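You operate a simulated robot arm through the tools that you are given. There is no shell and no other tool.

You run a simulated robot arm. Do the job below in one go: nothing can be reset, and whatever is moved stays where it is left.

TASK
Empty hopper B into the bins without mixing colours.
Fine: black onto black, silver onto silver, brass into the empty bin between them; leave the other hoppers and the filling machine alone.

Only the result counts: the job must be done as asked and must still hold three seconds after the hand-in. Knocking over, shifting, dropping, spilling or breaking anything else fails it.

THE ROBOT
A 6-joint arm with a two-finger gripper, fixed in place. Base frame: the origin is on the floor under the middle of its stand, x ahead of it, y to its left, z up. Lengths are in mm, angles in rad, forces in N, time in s.
With the tool pointing down near the work surface it reaches from about 300 to 740 mm from the base axis. Its first joint turns from -2.897 to 2.897 rad. Payload 1.57 kg.
The TCP is the grasp point between the finger pads, 21 mm short of the fingertips. In the tool frame z runs along the fingers and y along their closing line. The gripper opens to 70 mm; its body begins 50 mm behind the TCP.
Orientation is told as [roll, pitch, yaw] about the base's x, y, z axes, in that order, counted from this pose: with the fingers straight down and closing along the base's y, the tool's x points along the base's -x, its y along +y and its z along -z.

THE INTERFACE
- The arm moves only by the tool play_rows. Its argument "rows" is a list of rows, each an object of numbers (a shift or turn left out is 0, a gripper value left out holds the last): "claw": the gripper command, from -1 (fully open) to 1 (shut), values between in proportion; "x", "y", "z": the shift along the tool's x, y, z in units of 30 mm (1.0 is 30 mm); "rx", "ry", "rz": the turn, a rotation vector about the tool's x, y, z in units of 6 degrees (1.0 is 6 degrees). In form: [{"claw": .., "x": .., "y": .., "z": .., "rx": .., "ry": .., "rz": ..}, ...]. A call has 1 to 20 rows; each row shifts and turns the commanded pose from where the row before left it, along the tool's axes as they then stand. A call with a number of a shift or a turn outside -1 to 1 is refused whole. A row lasts 0.2 s, in which the tool goes at most 50 mm and 0.15 rad; a call with a longer step from one row to the next is refused whole, and so is a gripper value outside its range. Where a pose cannot be reached the arm comes as near as it can. A force on the tool above 60 N (or 10 N above the force at the start of the call, whichever is more), or a blocked arm, ends the call early, and 0.2 s more pass. Each finger travels about 155.5 mm/s and halts on what it meets, pressing with about 30 N; the grip force reading is that of the motor and also rises with nothing between the fingers. The clock runs only during rows and for 0.2 s after the last one: add rows that do not move to give the fingers time. The reply holds the time, the measured pose of the TCP, the force on the tool along the base axes, the opening and the grip force, in the units named above and with some noise, with the torque about the TCP (base axes, N m) and any sound that the robot's microphone picked up, and new pictures: "pictures" is both (left out), scene, wrist or none.
- Cameras (640 x 400 px; columns grow to the right, rows downward): "scene" is fixed at [54.9, -650.4, 1404.5]; the picture's right is [0.91, -0.42, 0.00], its down [-0.18, -0.40, -0.90] and it looks along [0.38, 0.82, -0.44] (base axes); focal length 363 px, centre (320, 200). "wrist" rides on the gripper at [79, 4, -81] in the tool frame; the picture's right is [-0.05, 1.00, 0.00], its down [-0.67, -0.03, -0.74] and it looks along [-0.74, -0.04, 0.67] (tool axes); focal length 256 px, centre (320, 200). There is no depth. A picture from a camera that has moved, and an enlarged one, comes with that camera's place and axes in the base frame and with its lens. The place of the scene camera against the robot may be out by one fixed shift of up to 25 mm in any direction.
- zoom(camera, box): a new picture of the part [left, top, right, bottom] of that camera's present view, enlarged. The clock stands still meanwhile.
- finish_job(): hands the job in; it is judged then, once.

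Places have to be worked out from the pictures, the camera data and where the tool is seen. Open the gripper and draw the arm clear of the work before you hand the job in, unless the task says otherwise.

The tools are called after ">>>" as name(argument=value, ...) on one line, values as JSON. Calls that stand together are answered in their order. play_rows: Moves the arm, as the interface text tells. Its arguments: {"type":"object","properties":{"rows":{"type":"array","items":{"type":"object","properties":{"claw":{"type":"number"},"x":{"type":"number"},"y":{"type":"number"},"z":{"type":"number"},"rx":{"type":"number"},"ry":{"type":"number"},"rz":{"type":"number"}}}},"pictures":{"type":"string","enum":["both","scene","wrist","none"]}},"required":["rows"]} The other tools are called the same way: zoom (camera, box) takes an enlarged picture of a part of a camera's view; finish_job () hands the job in.

At the start:

```text
time_s: 0.0
eef_pos: [470.8, 236.2, 1118.7]
tcp_rot: [0.001, -0.003, -0.003]
wrist_force: [0.6, 0.2, 0.1]
moment: [0.02, 0.04, -0.04]
opening: 70.0
finger_force: 0.1
```

scene: 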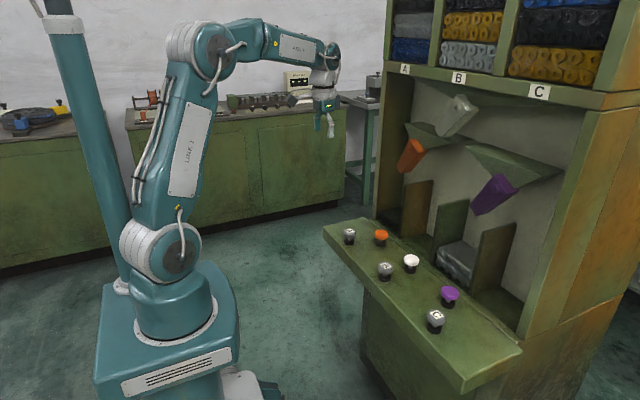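
wrist: 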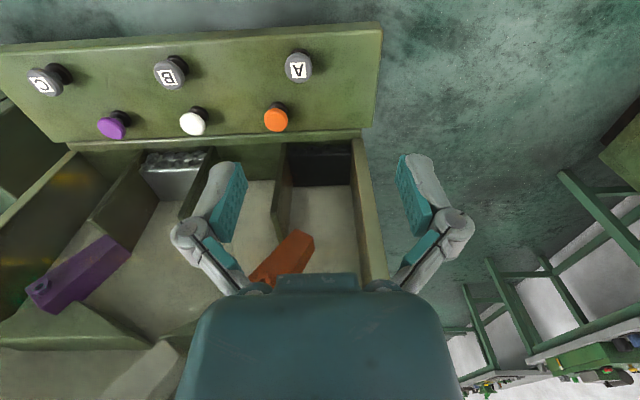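

I start by looking closely at the machine: hoppers A, B, C on top, chutes (orange, white, purple), bins below and a panel with labelled grey knobs and coloured knobs. I take enlarged pictures before moving anything.

>>> zoom(camera="scene", box=[370, 0, 640, 170])

>>> zoom(camera="scene", box=[320, 170, 560, 350])

>>> zoom(camera="wrist", box=[0, 20, 400, 270])

>>> zoom(camera="scene", box=[370, 80, 560, 200])

```text
2.35 times, centred on (505, 85) of scene
camera zoom: at [54.9, -650.4, 1404.5], right [0.91, -0.42, 0.0], down [-0.18, -0.4, -0.9], along [0.38, 0.82, -0.44], focal length 854 px, centre (-115, 471)
```

zoom: 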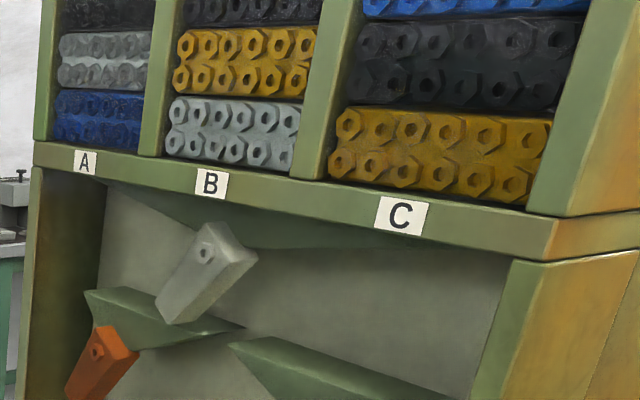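

```text
2.22 times, centred on (440, 260) of scene
camera zoom: at [54.9, -650.4, 1404.5], right [0.91, -0.42, 0.0], down [-0.18, -0.4, -0.9], along [0.38, 0.82, -0.44], focal length 806 px, centre (53, 67)
```

zoom: 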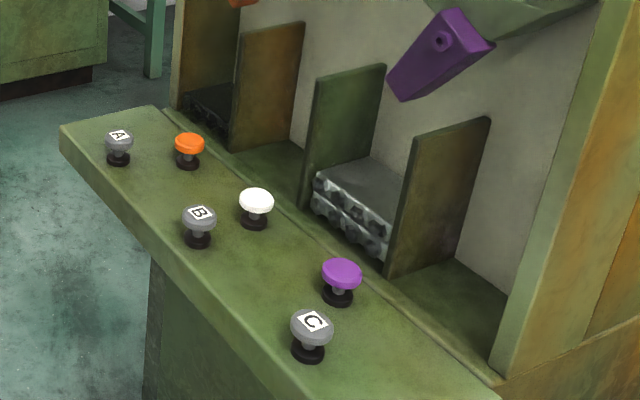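

```text
1.60 times, centred on (200, 145) of wrist
camera zoom: at [389.9, 240.9, 1201.3], right [0.05, 1.0, 0.0], down [0.67, -0.04, 0.75], along [0.74, -0.04, -0.67], focal length 410 px, centre (512, 288)
```

zoom: 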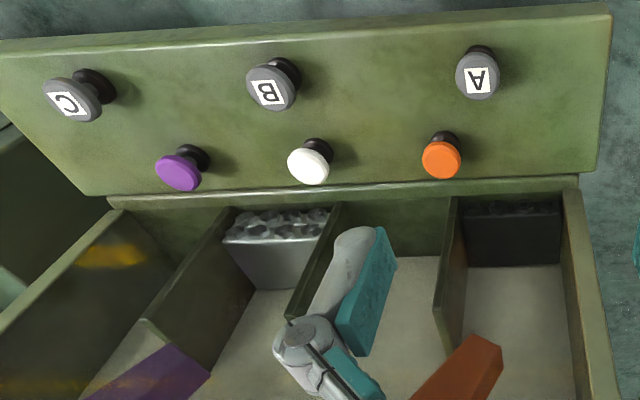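

```text
3.33 times, centred on (465, 140) of scene
camera zoom: at [54.9, -650.4, 1404.5], right [0.91, -0.42, 0.0], down [-0.18, -0.4, -0.9], along [0.38, 0.82, -0.44], focal length 1210 px, centre (-163, 400)
```

zoom: 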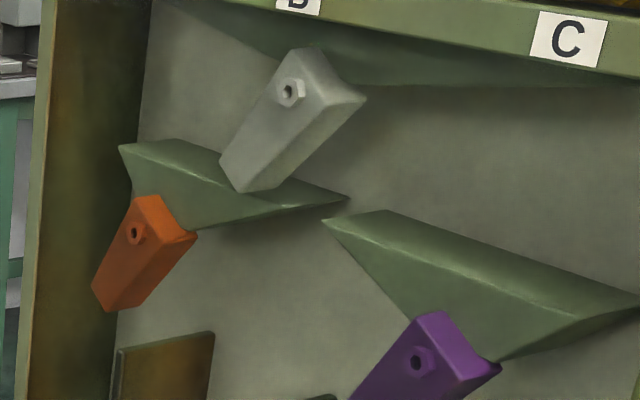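

Hopper B shows silver lowest, brass above it and black above that. The top of the stack is cut off in the scene view, so I raise the tool a little, shift it towards B and tilt the wrist camera up. That stays well clear of the machine.

>>> play_rows(rows=[{"claw": -1, "y": -1, "z": -0.6}, {"y": -1, "z": -0.6}, {"y": -1, "z": -0.6}, {"y": -1, "z": -0.6}, {"y": -1, "z": -0.6}, {"ry": -1}, {"ry": -1}, {"ry": -1}, {"ry": -1}, {"ry": -1}, {"ry": -1}, {"ry": -1}, {}, {}], pictures="both")

```text
time_s: 3.0
eef_pos: [469.2, 85.1, 1210.5]
tcp_rot: [0.0, -0.736, -0.002]
wrist_force: [-0.6, 0.4, 0.3]
moment: [0.0, -0.02, -0.02]
opening: 70.2
finger_force: 0.1
camera wrist: at [355.2, 90.1, 1217.7], right [0.04, 1.0, 0.04], down [-0.01, -0.04, 1.0], along [1.0, -0.04, 0.0], focal length 256 px, centre (320, 200)
```

scene: 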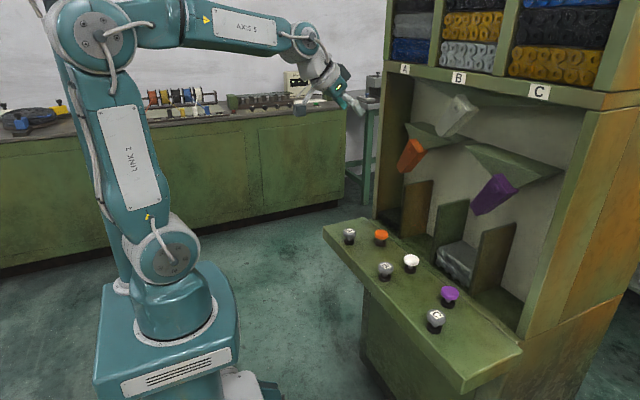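
wrist: 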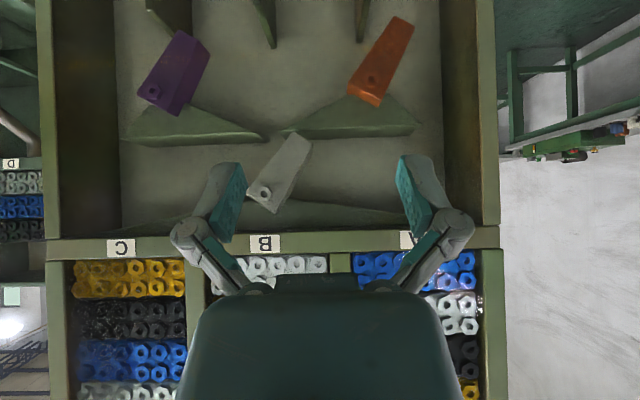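

The view is upside down, and the gripper hides hopper B's stack; hopper C shows layers of about 60 mm. I shift 210 mm to the left and 120 mm up so that B comes clear of the gripper body.

>>> play_rows(rows=[{"y": 1, "x": -0.67, "z": -0.74}, {"y": 1, "x": -0.67, "z": -0.74}, {"y": 1, "x": -0.67, "z": -0.74}, {"y": 1, "x": -0.67, "z": -0.74}, {"y": 1}, {"y": 1}, {"y": 1}, {}, {}], pictures="wrist")

```text
time_s: 5.0
eef_pos: [469.3, 293.2, 1329.8]
tcp_rot: [-0.001, -0.734, -0.003]
wrist_force: [-0.6, 0.3, -0.2]
moment: [-0.01, -0.02, 0.04]
opening: 70.0
finger_force: 0.0
camera wrist: at [356.0, 299.4, 1338.2], right [0.04, 1.0, 0.04], down [-0.01, -0.04, 1.0], along [1.0, -0.04, 0.0], focal length 256 px, centre (320, 200)
```

wrist: 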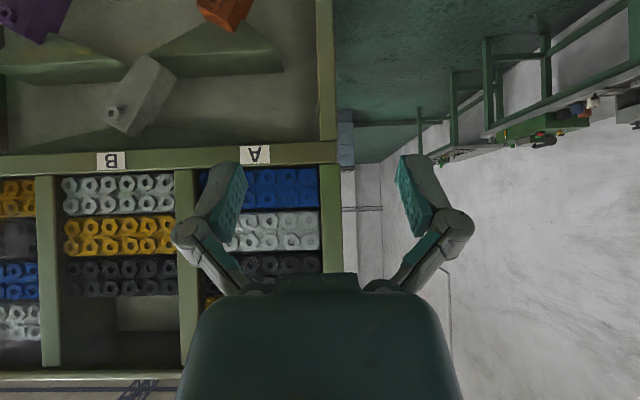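

>>> zoom(camera="wrist", box=[0, 140, 340, 400])

>>> zoom(camera="wrist", box=[340, 0, 640, 180])

>>> zoom(camera="wrist", box=[0, 0, 340, 180])

```text
1.54 times, centred on (170, 270) of wrist
camera zoom: at [356.0, 299.4, 1338.2], right [0.04, 1.0, 0.04], down [-0.01, -0.04, 1.0], along [1.0, -0.04, 0.0], focal length 394 px, centre (551, 92)
```

zoom: 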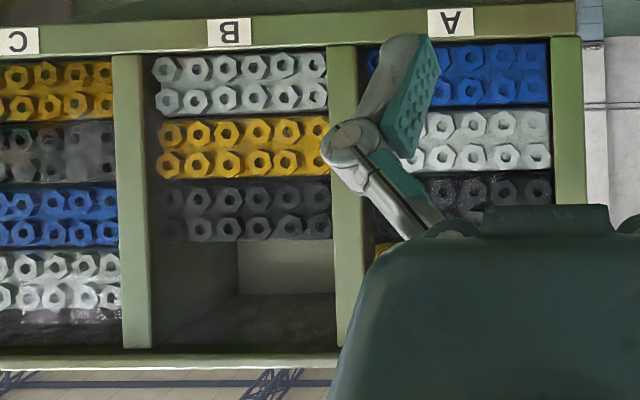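

```text
2.13 times, centred on (490, 90) of wrist
camera zoom: at [356.0, 299.4, 1338.2], right [0.04, 1.0, 0.04], down [-0.01, -0.04, 1.0], along [1.0, -0.04, 0.0], focal length 546 px, centre (-43, 435)
```

zoom: 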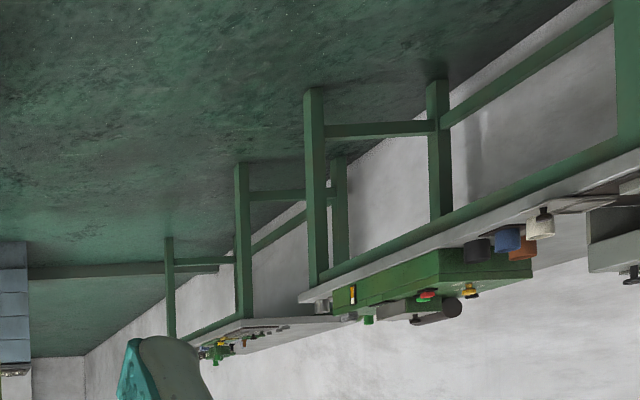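

```text
1.88 times, centred on (170, 90) of wrist
camera zoom: at [356.0, 299.4, 1338.2], right [0.04, 1.0, 0.04], down [-0.01, -0.04, 1.0], along [1.0, -0.04, 0.0], focal length 482 px, centre (602, 407)
```

zoom: 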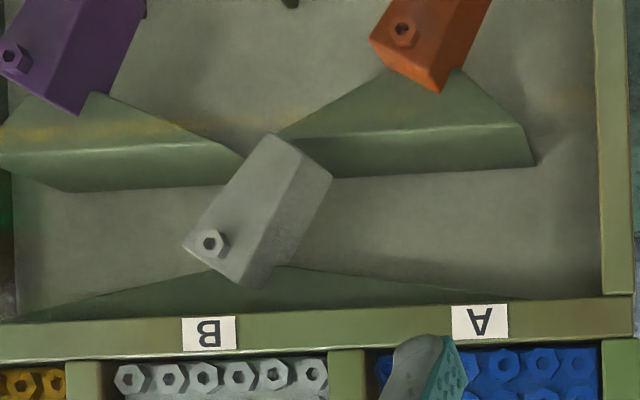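

Hopper B holds three layers: silver at the bottom, brass in the middle, black on top. The white flap now leads left, orange leads to the black bin, and purple to the silver bin. I turn the tool down again and go above the button panel to measure the buttons.

>>> play_rows(rows=[{"ry": 1}, {"ry": 1}, {"ry": 1}, {"ry": 1}, {"ry": 1}, {"ry": 1}, {"ry": 1}, {"y": -0.9, "z": 1}, {"y": -0.9, "z": 1}, {"y": -0.9, "z": 1}, {"y": -0.9, "z": 1}, {"y": -0.9, "z": 1}, {"y": -0.9, "z": 1}, {"y": -0.9, "z": 1}, {"y": -0.9, "z": 1}, {"y": -0.9, "z": 1}, {"y": -0.9, "z": 1}, {"y": -0.9, "z": 1}, {"claw": 1}, {}], pictures="both")

```text
time_s: 9.2
eef_pos: [454.3, -12.9, 972.4]
tcp_rot: [-0.002, -0.001, -0.002]
wrist_force: [0.2, 1.4, -0.5]
moment: [-0.02, 0.04, 0.01]
opening: 0.1
finger_force: 28.8
out of reach, approached as far as the arm can: row 6, 7
camera wrist: at [373.7, -8.2, 1053.7], right [0.05, 1.0, 0.0], down [0.67, -0.04, 0.75], along [0.74, -0.04, -0.67], focal length 256 px, centre (320, 200)
```

scene: 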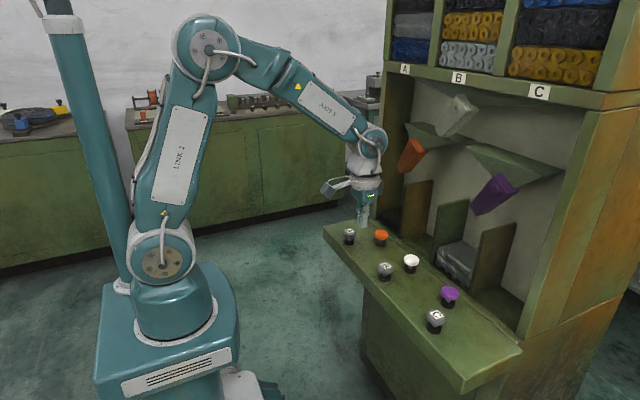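
wrist: 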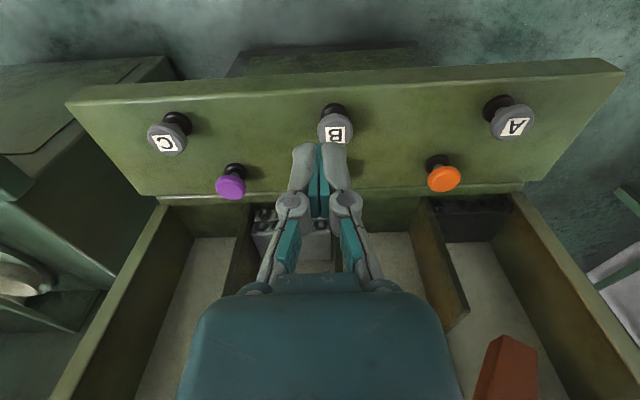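

Triangulating two wrist views gives the button heads: A (538, 200), B (538, 0), C (538, -196), orange (625, 150), white (625, 0) and purple (625, -150), all with tops near z = 795. I move the closed fingers above the white button, staying high.

>>> play_rows(rows=[{"claw": 1, "x": -0.95, "y": 0.072, "z": 0.5}, {"x": -0.95, "y": 0.072, "z": 0.5}, {"x": -0.95, "y": 0.072, "z": 0.5}, {"x": -0.95, "y": 0.072, "z": 0.5}, {"x": -0.95, "y": 0.072, "z": 0.5}, {"x": -0.95, "y": 0.072, "z": 0.5}, {}, {}], pictures="both")

```text
time_s: 11.0
eef_pos: [626.6, 0.6, 883.8]
tcp_rot: [0.0, 0.0, -0.001]
wrist_force: [0.1, 0.2, -0.5]
moment: [0.01, -0.01, -0.02]
opening: 0.0
finger_force: 28.5
camera wrist: at [545.8, 5.2, 965.2], right [0.05, 1.0, 0.0], down [0.66, -0.04, 0.75], along [0.74, -0.04, -0.67], focal length 256 px, centre (320, 200)
```

scene: 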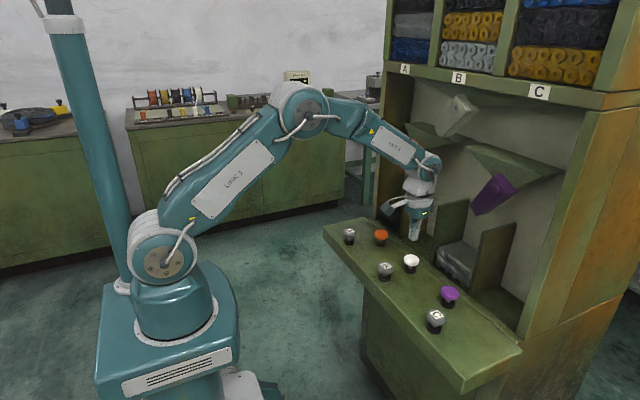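
wrist: 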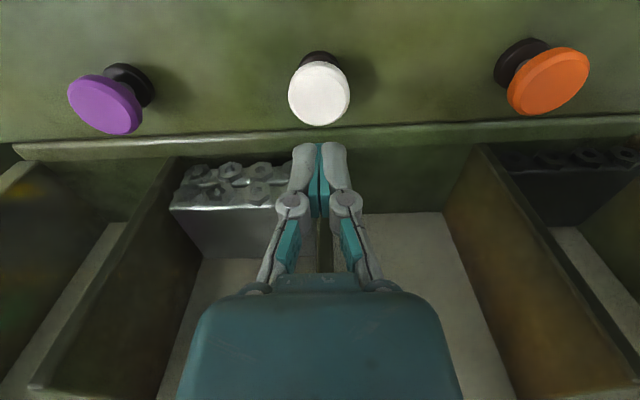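

White is right below the fingertips, at about (627, 1). I go down to just above it in one move, then continue in small steps while watching the force.

>>> play_rows(rows=[{"claw": 1, "z": 0.7}, {"z": 0.7}, {"z": 0.4}, {"z": 0.2}, {}], pictures="wrist")

```text
time_s: 12.2
eef_pos: [625.4, 1.0, 824.3]
tcp_rot: [-0.001, -0.004, -0.003]
wrist_force: [-0.3, -0.2, 1.1]
moment: [0.03, 0.0, 0.0]
opening: 0.0
finger_force: 28.5
camera wrist: at [545.2, 5.4, 905.3], right [0.05, 1.0, 0.0], down [0.67, -0.04, 0.75], along [0.74, -0.04, -0.67], focal length 256 px, centre (320, 200)
```

wrist: 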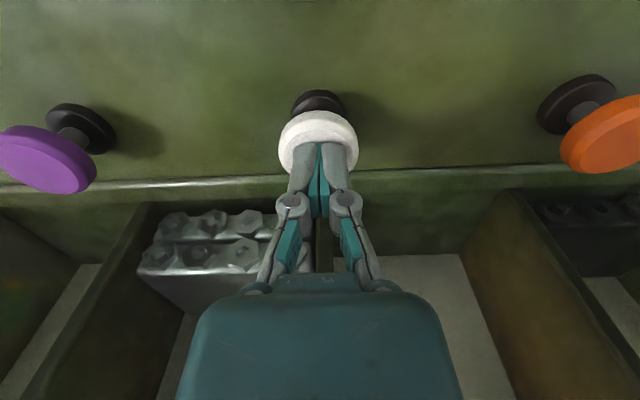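

The tips sit centred over the white head with a few mm to go. I press down slowly.

>>> play_rows(rows=[{"claw": 1, "z": 0.1}, {"z": 0.1}, {"z": 0.1}, {"z": 0.1}, {}], pictures="both")

```text
time_s: 13.4
eef_pos: [625.6, 1.1, 812.5]
tcp_rot: [0.0, -0.003, -0.001]
wrist_force: [0.9, 1.0, 5.3]
moment: [0.04, -0.02, 0.03]
opening: 6.1
finger_force: 28.1
heard: click
camera wrist: at [545.2, 5.4, 893.4], right [0.05, 1.0, 0.0], down [0.66, -0.04, 0.75], along [0.75, -0.04, -0.67], focal length 256 px, centre (320, 200)
```

scene: 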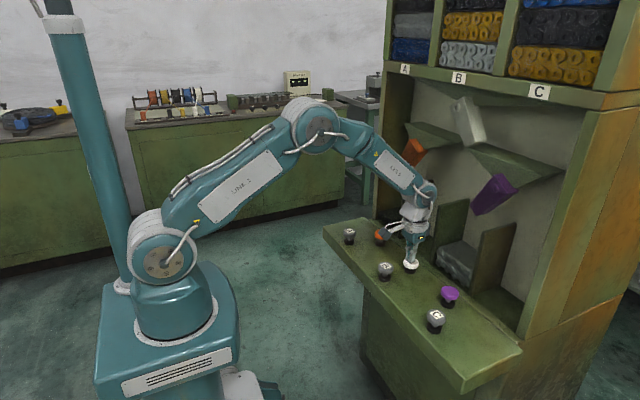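
wrist: 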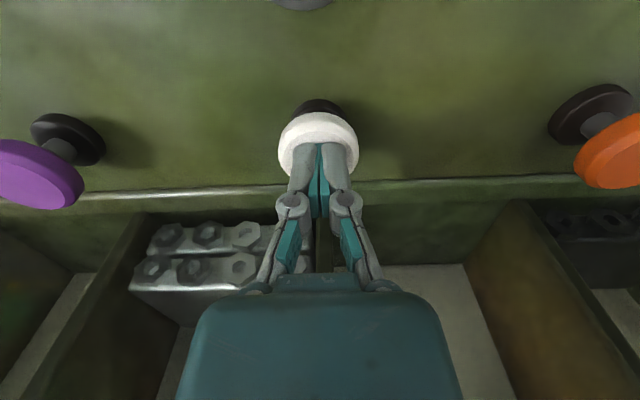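

A click was heard and the white flap swung over to the right. I lift off and check whether it stays there.

>>> play_rows(rows=[{"claw": 1, "z": -0.2}, {"z": -0.4}, {"z": -0.8}, {"z": -0.8}, {}], pictures="both")

>>> zoom(camera="scene", box=[370, 80, 560, 200])

```text
time_s: 14.6
eef_pos: [625.5, -0.2, 877.2]
tcp_rot: [-0.001, -0.003, -0.002]
wrist_force: [0.5, -0.6, 0.4]
moment: [0.0, 0.01, -0.02]
opening: 0.3
finger_force: 28.8
camera wrist: at [544.5, 4.6, 959.7], right [0.05, 1.0, 0.0], down [0.67, -0.04, 0.75], along [0.74, -0.04, -0.67], focal length 256 px, centre (320, 200)
```

scene: 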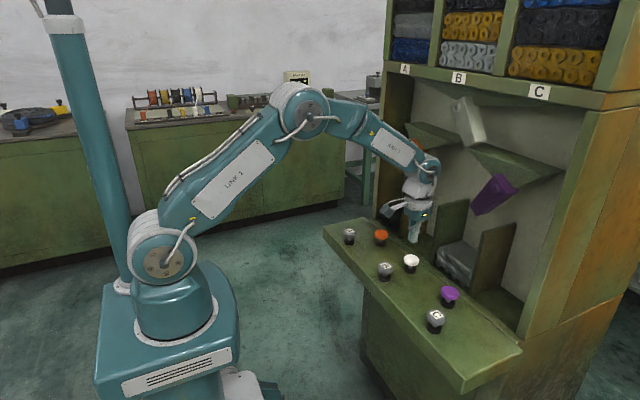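
wrist: 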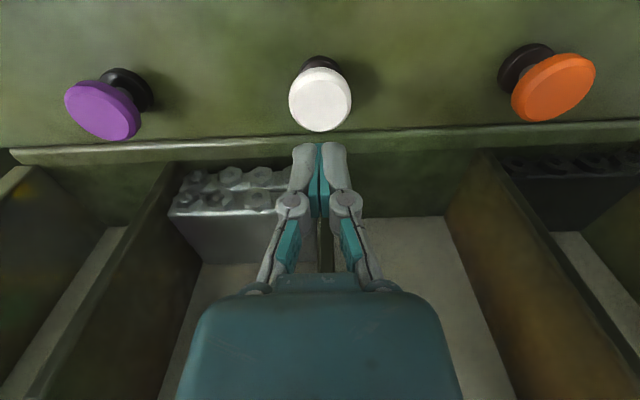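

```text
3.33 times, centred on (465, 140) of scene
camera zoom: at [54.9, -650.4, 1404.5], right [0.91, -0.42, 0.0], down [-0.18, -0.4, -0.9], along [0.38, 0.82, -0.44], focal length 1210 px, centre (-163, 400)
```

zoom: 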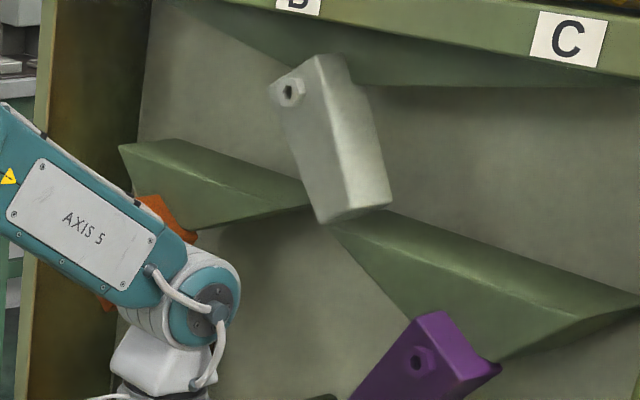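

The white flap stays leaning right, so silver will run right and then, via purple, to the silver bin. Next I move back over button B at about (538, 0).

>>> play_rows(rows=[{"claw": 1, "x": 0.97}, {"x": 0.97}, {"x": 0.97}, {}, {}], pictures="both")

>>> zoom(camera="scene", box=[370, 80, 560, 200])

```text
time_s: 15.8
eef_pos: [537.6, 0.2, 878.6]
tcp_rot: [-0.001, 0.0, -0.003]
wrist_force: [0.4, 0.3, -0.6]
moment: [0.03, -0.01, 0.03]
opening: 0.0
finger_force: 29.3
camera wrist: at [456.7, 5.5, 959.6], right [0.05, 1.0, 0.0], down [0.66, -0.04, 0.75], along [0.74, -0.04, -0.67], focal length 256 px, centre (320, 200)
```

scene: 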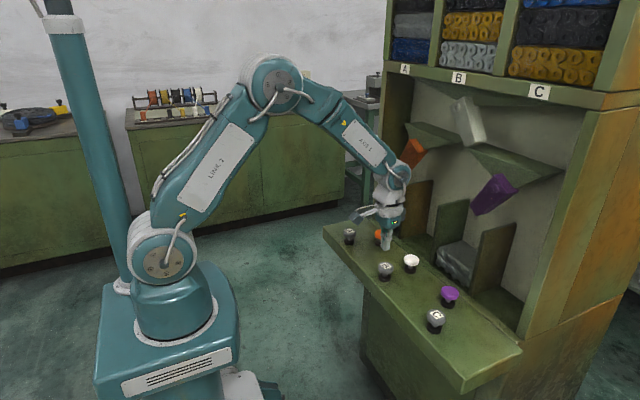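
wrist: 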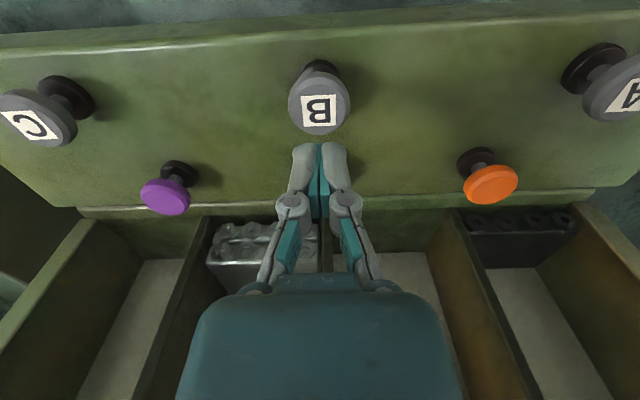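

```text
3.33 times, centred on (465, 140) of scene
camera zoom: at [54.9, -650.4, 1404.5], right [0.91, -0.42, 0.0], down [-0.18, -0.4, -0.9], along [0.38, 0.82, -0.44], focal length 1210 px, centre (-163, 400)
```

zoom: 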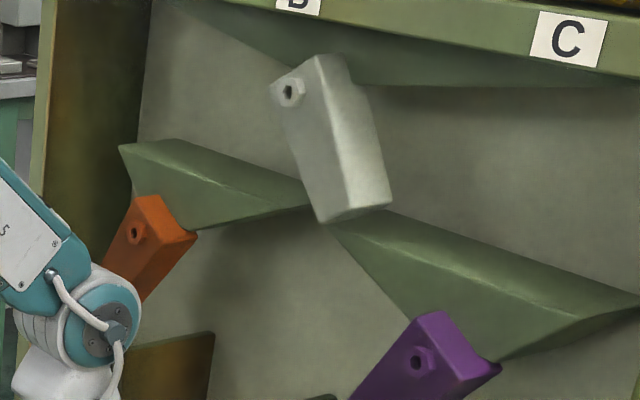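

B is centred under the tips and the flaps are set (white right, purple left to silver). I press B briefly, just once, and lift straight away to see what one press releases.

>>> play_rows(rows=[{"claw": 1, "z": 0.7}, {"z": 0.7}, {"z": 0.4}, {"z": 0.2}, {"z": 0.2}, {"z": -0.4}, {"z": -0.6}, {"z": -0.6}, {}, {}], pictures="both")

>>> zoom(camera="scene", box=[370, 0, 640, 170])

>>> zoom(camera="scene", box=[320, 170, 560, 350])

```text
time_s: 18.0
eef_pos: [537.1, 0.4, 860.1]
tcp_rot: [0.001, -0.001, -0.003]
wrist_force: [-0.2, 1.5, 0.8]
moment: [-0.02, 0.05, 0.0]
opening: 0.3
finger_force: 28.7
camera wrist: at [457.4, 5.1, 941.1], right [0.05, 1.0, 0.0], down [0.67, -0.04, 0.75], along [0.74, -0.04, -0.67], focal length 256 px, centre (320, 200)
```

scene: 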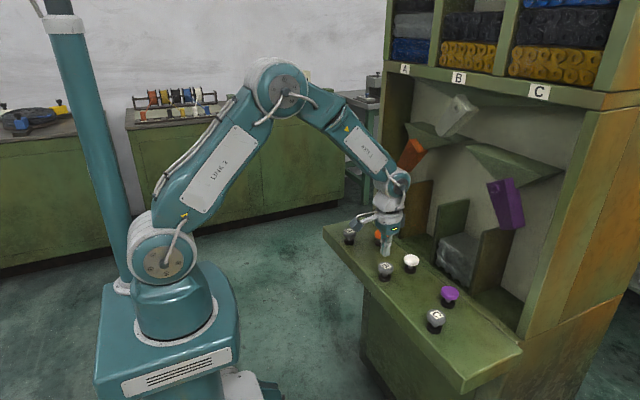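
wrist: 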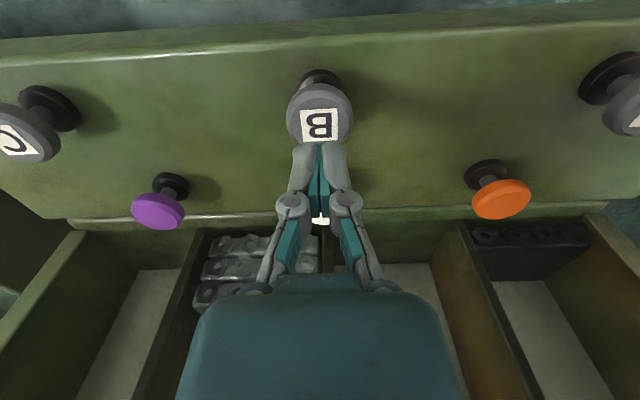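

```text
2.35 times, centred on (505, 85) of scene
camera zoom: at [54.9, -650.4, 1404.5], right [0.91, -0.42, 0.0], down [-0.18, -0.4, -0.9], along [0.38, 0.82, -0.44], focal length 854 px, centre (-115, 471)
```

zoom: 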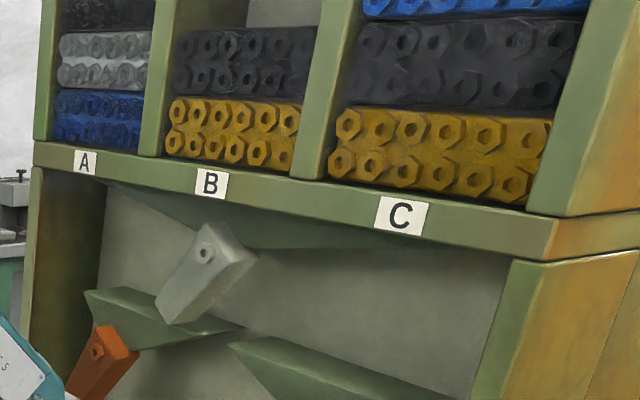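

```text
2.22 times, centred on (440, 260) of scene
camera zoom: at [54.9, -650.4, 1404.5], right [0.91, -0.42, 0.0], down [-0.18, -0.4, -0.9], along [0.38, 0.82, -0.44], focal length 806 px, centre (53, 67)
```

zoom: 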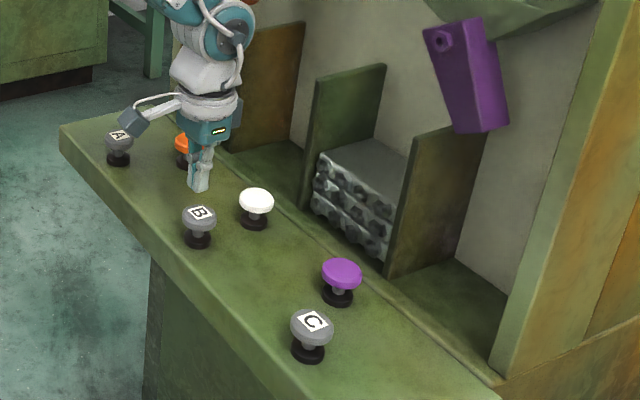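

One press of B dropped exactly the silver layer into the silver bin. The flaps it passed flipped: white is back to left, purple now leans right. Brass is lowest next, so I need orange turned to the right; I move above the orange button.

>>> play_rows(rows=[{"claw": 1, "z": -0.7}, {"x": -0.585, "y": 1}, {"x": -0.585, "y": 1}, {"x": -0.585, "y": 1}, {"x": -0.585, "y": 1}, {"x": -0.585, "y": 1}, {}, {}], pictures="both")

>>> zoom(camera="scene", box=[370, 80, 560, 300])

>>> zoom(camera="wrist", box=[0, 100, 640, 400])

```text
time_s: 19.8
eef_pos: [625.2, 150.3, 880.7]
tcp_rot: [-0.001, -0.001, -0.003]
wrist_force: [-0.6, 0.3, 1.1]
moment: [0.01, 0.02, -0.01]
opening: 0.2
finger_force: 28.4
camera wrist: at [544.9, 155.6, 961.1], right [0.05, 1.0, 0.0], down [0.66, -0.04, 0.75], along [0.74, -0.04, -0.67], focal length 256 px, centre (320, 200)
```

scene: 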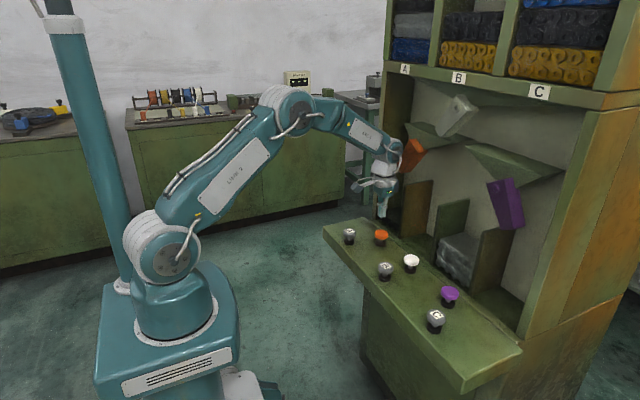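
wrist: 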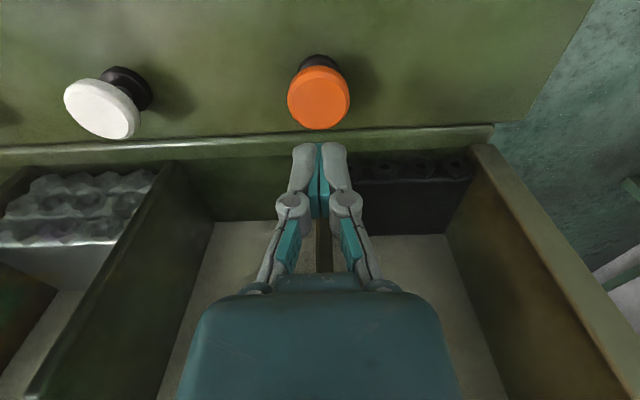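

```text
1.82 times, centred on (465, 190) of scene
camera zoom: at [54.9, -650.4, 1404.5], right [0.91, -0.42, 0.0], down [-0.18, -0.4, -0.9], along [0.38, 0.82, -0.44], focal length 660 px, centre (56, 218)
```

zoom: 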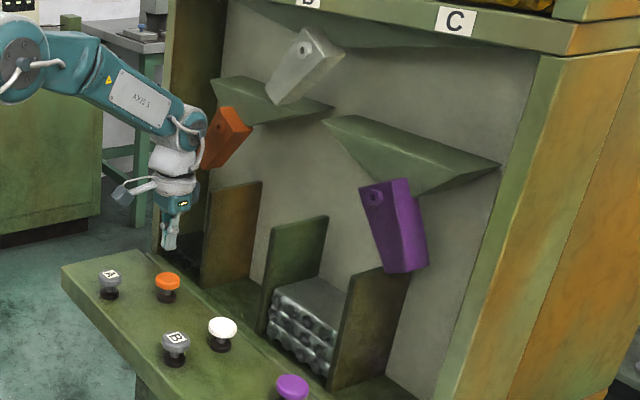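

```text
1.00 times, centred on (320, 250) of wrist (not enlarged: the box is as wide or as high as the picture)
camera zoom: at [544.9, 155.6, 961.1], right [0.05, 1.0, 0.0], down [0.66, -0.04, 0.75], along [0.74, -0.04, -0.67], focal length 256 px, centre (320, 150)
```

zoom: 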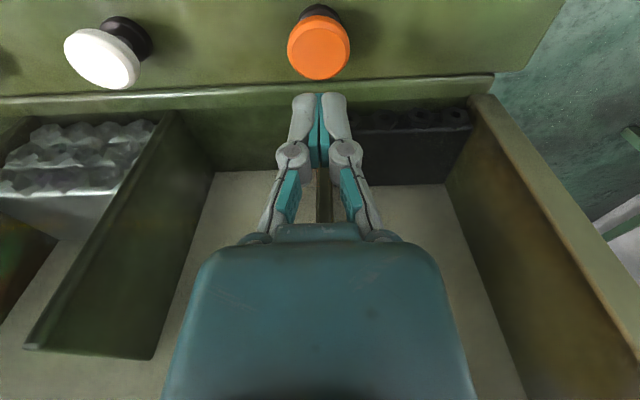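

The silver is all in its bin and orange sits centred under the tips. I press orange once and lift.

>>> play_rows(rows=[{"claw": 1, "z": 0.7}, {"z": 0.7}, {"z": 0.5}, {"z": 0.2}, {"z": 0.2}, {"z": -0.4}, {"z": -0.7}, {"z": -1}, {}, {}], pictures="both")

>>> zoom(camera="scene", box=[370, 80, 560, 300])

```text
time_s: 22.0
eef_pos: [626.7, 150.6, 873.7]
tcp_rot: [0.0, -0.001, -0.003]
wrist_force: [0.3, 1.0, 1.2]
moment: [-0.03, 0.01, 0.0]
opening: 0.0
finger_force: 28.6
heard: click
camera wrist: at [545.6, 155.5, 956.2], right [0.05, 1.0, 0.0], down [0.67, -0.04, 0.75], along [0.74, -0.04, -0.67], focal length 256 px, centre (320, 200)
```

scene: 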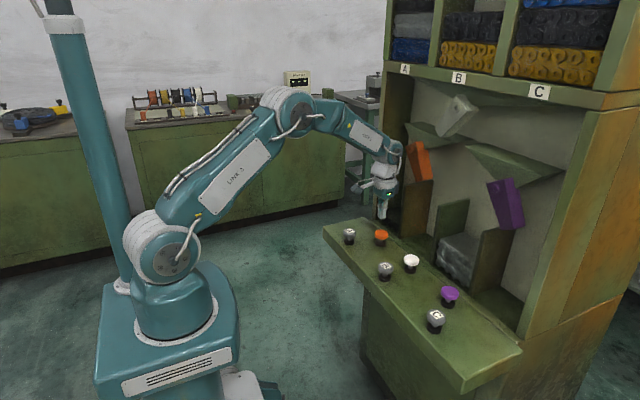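
wrist: 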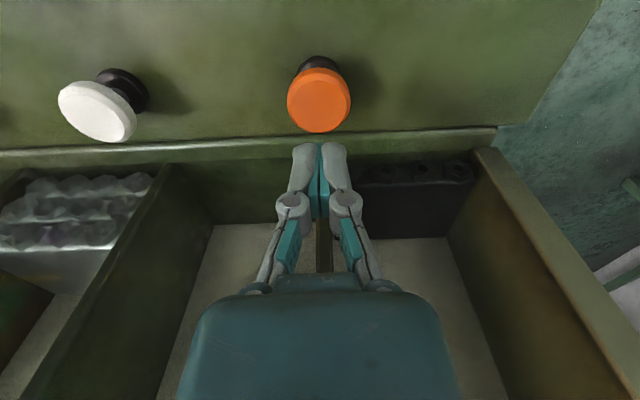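

```text
1.82 times, centred on (465, 190) of scene
camera zoom: at [54.9, -650.4, 1404.5], right [0.91, -0.42, 0.0], down [-0.18, -0.4, -0.9], along [0.38, 0.82, -0.44], focal length 660 px, centre (56, 218)
```

zoom: 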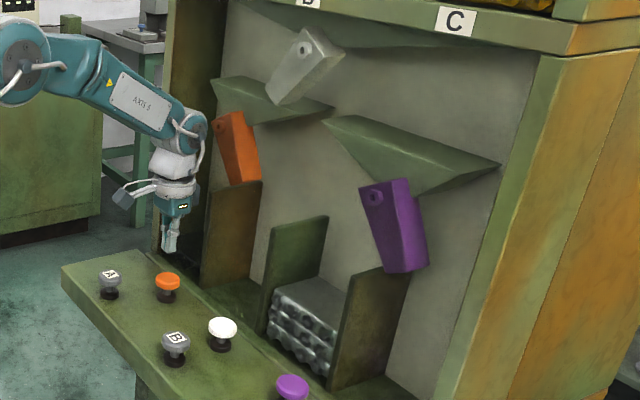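

Orange now leans right, into the empty middle bin, and white leans left, so the way for brass is set. I go back above button B and check before pressing.

>>> play_rows(rows=[{"claw": 1, "x": 0.585, "y": -1}, {"x": 0.585, "y": -1}, {"x": 0.585, "y": -1}, {"x": 0.585, "y": -1}, {"x": 0.585, "y": -1}, {}, {}], pictures="both")

>>> zoom(camera="scene", box=[370, 20, 560, 200])

```text
time_s: 23.6
eef_pos: [537.8, -1.8, 874.3]
tcp_rot: [0.0, -0.002, -0.001]
wrist_force: [0.1, 0.7, 0.3]
moment: [0.03, 0.0, 0.02]
opening: 0.1
finger_force: 29.4
camera wrist: at [457.2, 3.7, 956.0], right [0.05, 1.0, 0.0], down [0.67, -0.04, 0.75], along [0.74, -0.04, -0.67], focal length 256 px, centre (320, 200)
```

scene: 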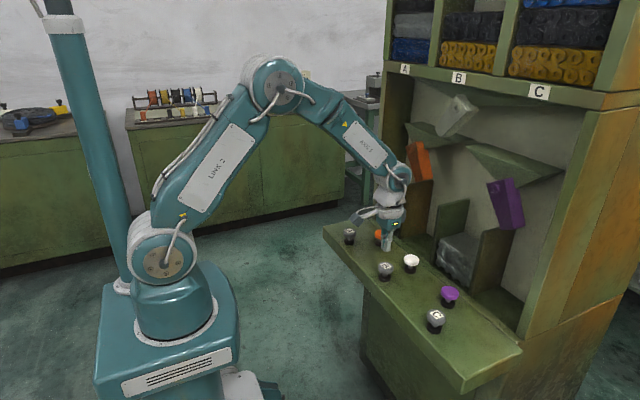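
wrist: 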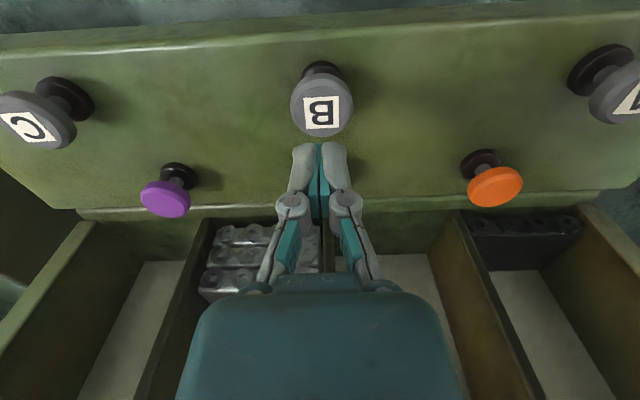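

```text
2.22 times, centred on (465, 110) of scene
camera zoom: at [54.9, -650.4, 1404.5], right [0.91, -0.42, 0.0], down [-0.18, -0.4, -0.9], along [0.38, 0.82, -0.44], focal length 806 px, centre (-2, 400)
```

zoom: 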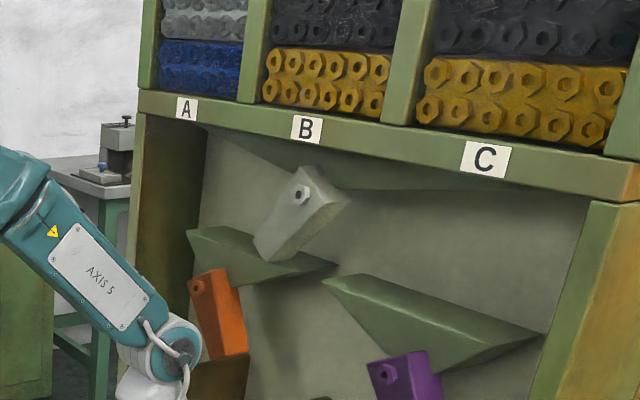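

White leans left, orange right, brass is at the bottom of hopper B, and the tips are over B. I press B once, briefly.

>>> play_rows(rows=[{"claw": 1, "z": 0.7, "y": 0.05}, {"z": 0.6}, {"z": 0.35}, {"z": 0.2}, {"z": 0.2}, {"z": -0.4}, {"z": -0.6}, {"z": -1}, {}, {}, {}], pictures="both")

>>> zoom(camera="scene", box=[370, 20, 560, 200])

>>> zoom(camera="scene", box=[370, 120, 560, 300])

```text
time_s: 26.0
eef_pos: [538.8, 1.9, 872.0]
tcp_rot: [0.0, -0.002, -0.002]
wrist_force: [-0.8, 0.4, -0.1]
moment: [-0.03, 0.05, 0.02]
opening: 0.0
finger_force: 28.5
camera wrist: at [458.5, 7.0, 954.3], right [0.05, 1.0, 0.0], down [0.66, -0.04, 0.75], along [0.74, -0.04, -0.67], focal length 256 px, centre (320, 200)
```

scene: 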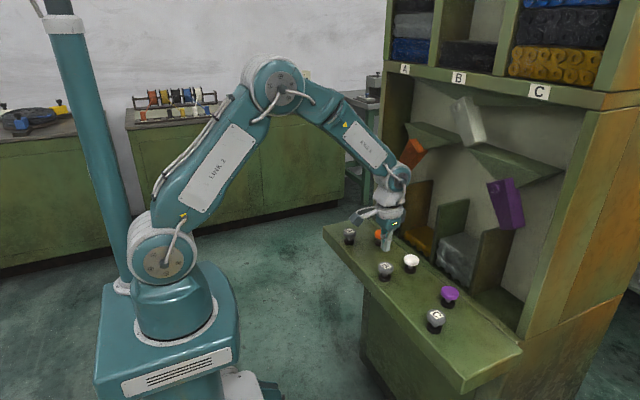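
wrist: 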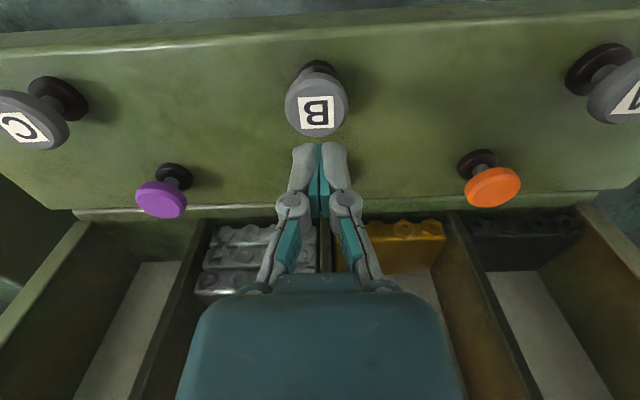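

```text
2.22 times, centred on (465, 110) of scene
camera zoom: at [54.9, -650.4, 1404.5], right [0.91, -0.42, 0.0], down [-0.18, -0.4, -0.9], along [0.38, 0.82, -0.44], focal length 806 px, centre (-2, 400)
```

zoom: 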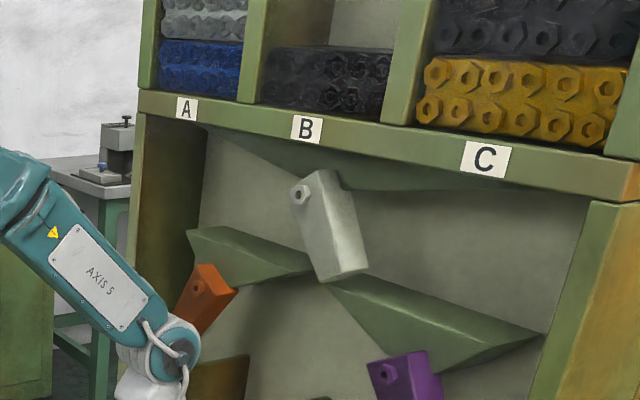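

```text
2.22 times, centred on (465, 210) of scene
camera zoom: at [54.9, -650.4, 1404.5], right [0.91, -0.42, 0.0], down [-0.18, -0.4, -0.9], along [0.38, 0.82, -0.44], focal length 806 px, centre (-2, 178)
```

zoom: 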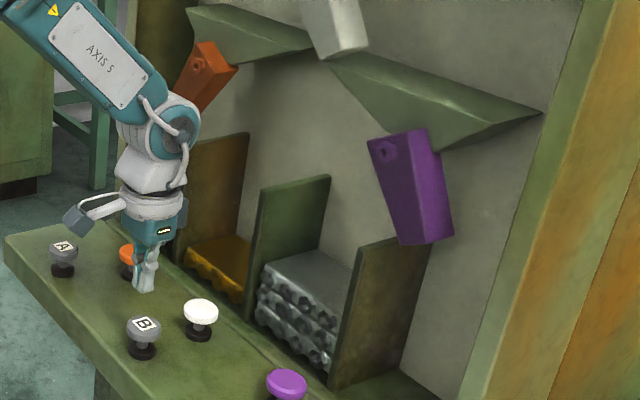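

Brass is in the middle bin, and the flaps flipped as expected: white is right, orange left. For black, white must go left again, so I move above the white button.

>>> play_rows(rows=[{"claw": 1, "x": -0.97}, {"x": -0.97}, {"x": -0.97}, {}, {}], pictures="wrist")

```text
time_s: 27.2
eef_pos: [626.5, 2.7, 873.1]
tcp_rot: [0.001, -0.001, -0.003]
wrist_force: [-0.7, 0.9, -0.3]
moment: [0.02, -0.02, 0.0]
opening: 0.0
finger_force: 28.8
camera wrist: at [545.7, 7.3, 954.2], right [0.05, 1.0, 0.0], down [0.66, -0.04, 0.75], along [0.74, -0.04, -0.67], focal length 256 px, centre (320, 200)
```

wrist: 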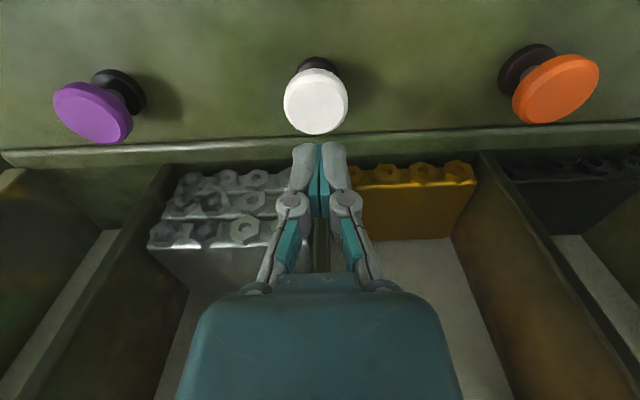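

The tips are centred over white. I press it once and lift.

>>> play_rows(rows=[{"claw": 1, "z": 0.7, "y": -0.05}, {"z": 0.6}, {"z": 0.35}, {"z": 0.2}, {"z": 0.2}, {"z": -0.4}, {"z": -0.6}, {"z": -1}, {}, {}], pictures="both")

>>> zoom(camera="scene", box=[370, 20, 560, 200])

```text
time_s: 29.4
eef_pos: [624.3, -0.7, 872.3]
tcp_rot: [0.0, -0.002, -0.003]
wrist_force: [-0.3, -0.1, 0.0]
moment: [0.0, 0.01, 0.01]
opening: 0.0
finger_force: 28.7
camera wrist: at [544.4, 4.9, 953.1], right [0.05, 1.0, 0.0], down [0.66, -0.04, 0.75], along [0.74, -0.04, -0.67], focal length 256 px, centre (320, 200)
```

scene: 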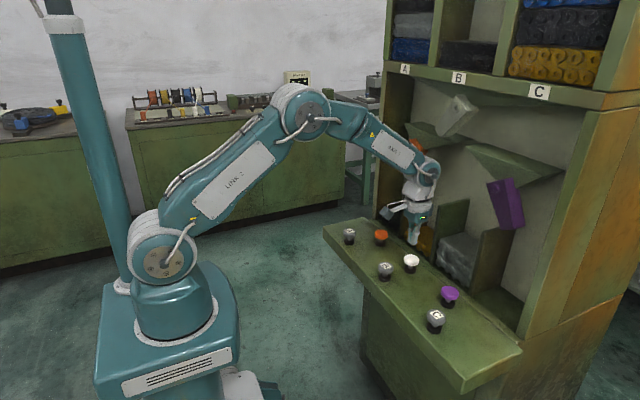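
wrist: 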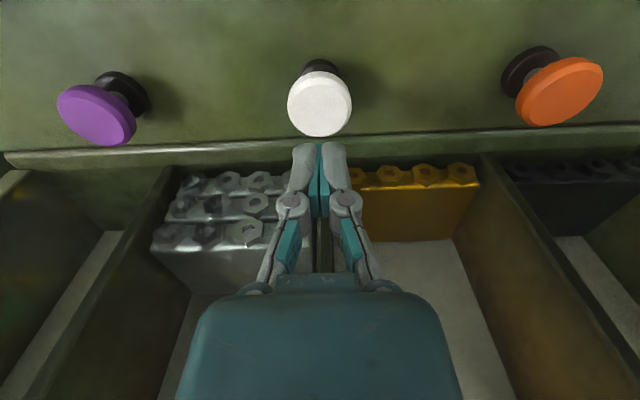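

```text
2.22 times, centred on (465, 110) of scene
camera zoom: at [54.9, -650.4, 1404.5], right [0.91, -0.42, 0.0], down [-0.18, -0.4, -0.9], along [0.38, 0.82, -0.44], focal length 806 px, centre (-2, 400)
```

zoom: 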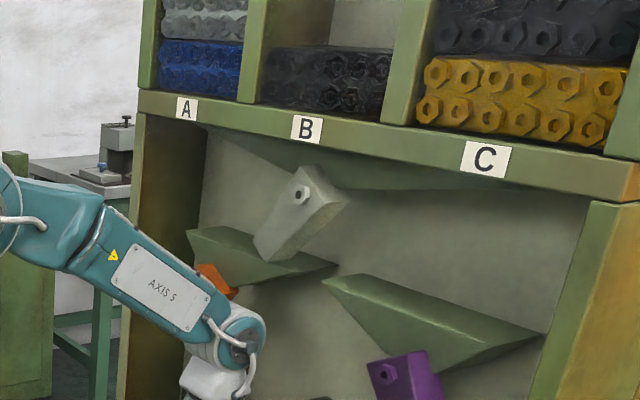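

White leans left again. I move back above B, from where orange can be seen and checked once more.

>>> play_rows(rows=[{"claw": 1, "x": 0.95}, {"x": 0.95}, {"x": 0.95}, {}, {}], pictures="both")

>>> zoom(camera="scene", box=[370, 20, 560, 200])

```text
time_s: 30.6
eef_pos: [539.8, 1.1, 871.3]
tcp_rot: [0.0, 0.0, -0.002]
wrist_force: [0.7, -0.5, -0.2]
moment: [-0.02, -0.02, -0.04]
opening: 0.1
finger_force: 28.2
camera wrist: at [459.0, 5.2, 953.3], right [0.05, 1.0, 0.0], down [0.67, -0.04, 0.75], along [0.74, -0.04, -0.67], focal length 256 px, centre (320, 200)
```

scene: 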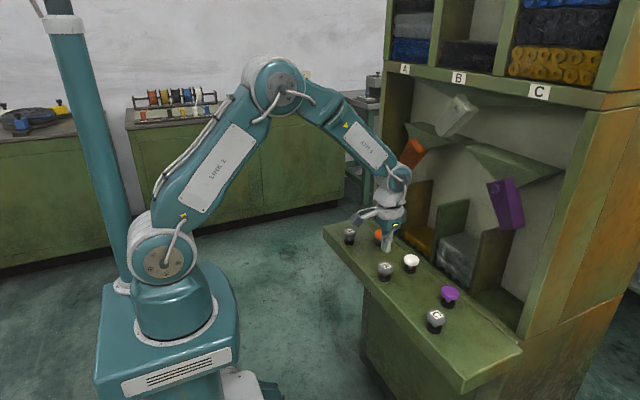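
wrist: 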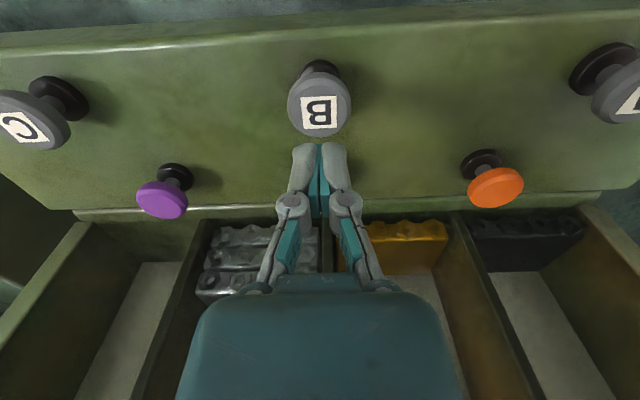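

```text
2.22 times, centred on (465, 110) of scene
camera zoom: at [54.9, -650.4, 1404.5], right [0.91, -0.42, 0.0], down [-0.18, -0.4, -0.9], along [0.38, 0.82, -0.44], focal length 806 px, centre (-2, 400)
```

zoom: 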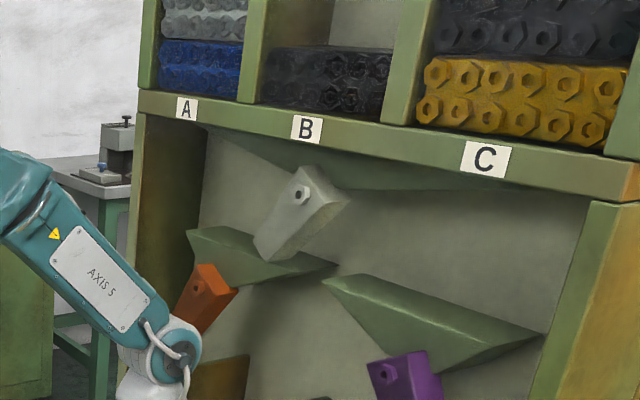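

White leans left, orange leans left, and black is the last layer in hopper B. I press B once more and lift.

>>> play_rows(rows=[{"claw": 1, "z": 0.7}, {"z": 0.6}, {"z": 0.3}, {"z": 0.2}, {"z": 0.2}, {"z": -0.4}, {"z": -0.6}, {"z": -1}, {}, {}, {}], pictures="both")

>>> zoom(camera="scene", box=[370, 0, 640, 170])

>>> zoom(camera="scene", box=[340, 120, 560, 300])

```text
time_s: 33.0
eef_pos: [540.7, 0.8, 871.4]
tcp_rot: [0.002, -0.001, -0.002]
wrist_force: [-1.6, 0.2, 0.6]
moment: [0.02, 0.01, 0.04]
opening: 0.0
finger_force: 28.0
camera wrist: at [459.6, 5.3, 953.2], right [0.05, 1.0, 0.0], down [0.66, -0.04, 0.75], along [0.74, -0.04, -0.67], focal length 256 px, centre (320, 200)
```

scene: 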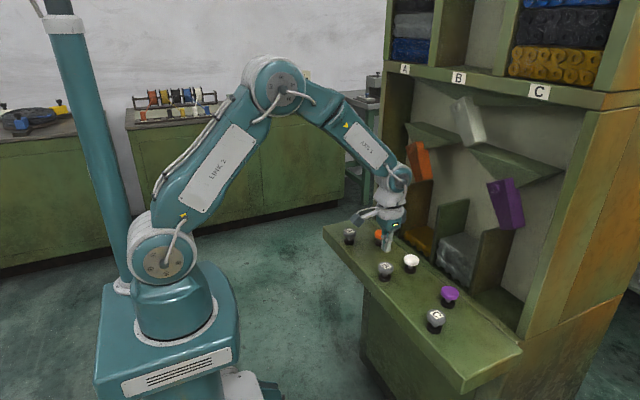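
wrist: 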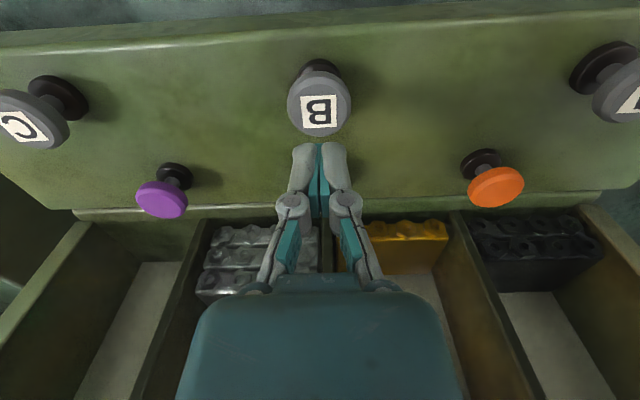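

```text
2.35 times, centred on (505, 85) of scene
camera zoom: at [54.9, -650.4, 1404.5], right [0.91, -0.42, 0.0], down [-0.18, -0.4, -0.9], along [0.38, 0.82, -0.44], focal length 854 px, centre (-115, 471)
```

zoom: 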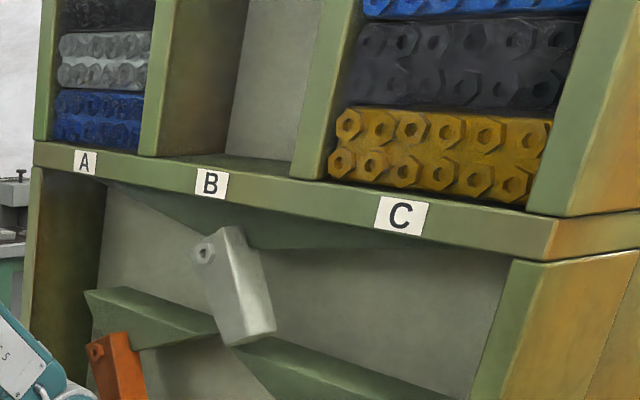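

```text
2.22 times, centred on (450, 210) of scene
camera zoom: at [54.9, -650.4, 1404.5], right [0.91, -0.42, 0.0], down [-0.18, -0.4, -0.9], along [0.38, 0.82, -0.44], focal length 806 px, centre (31, 178)
```

zoom: 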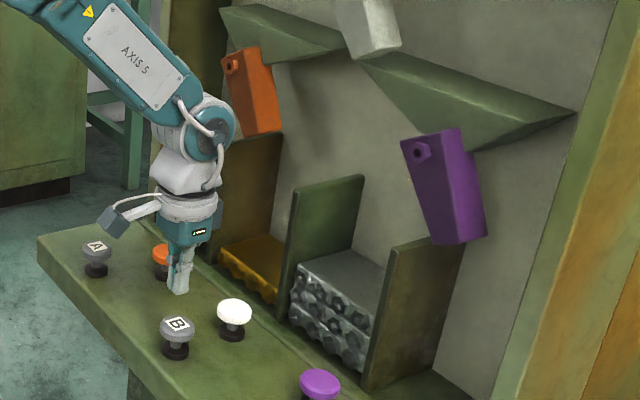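

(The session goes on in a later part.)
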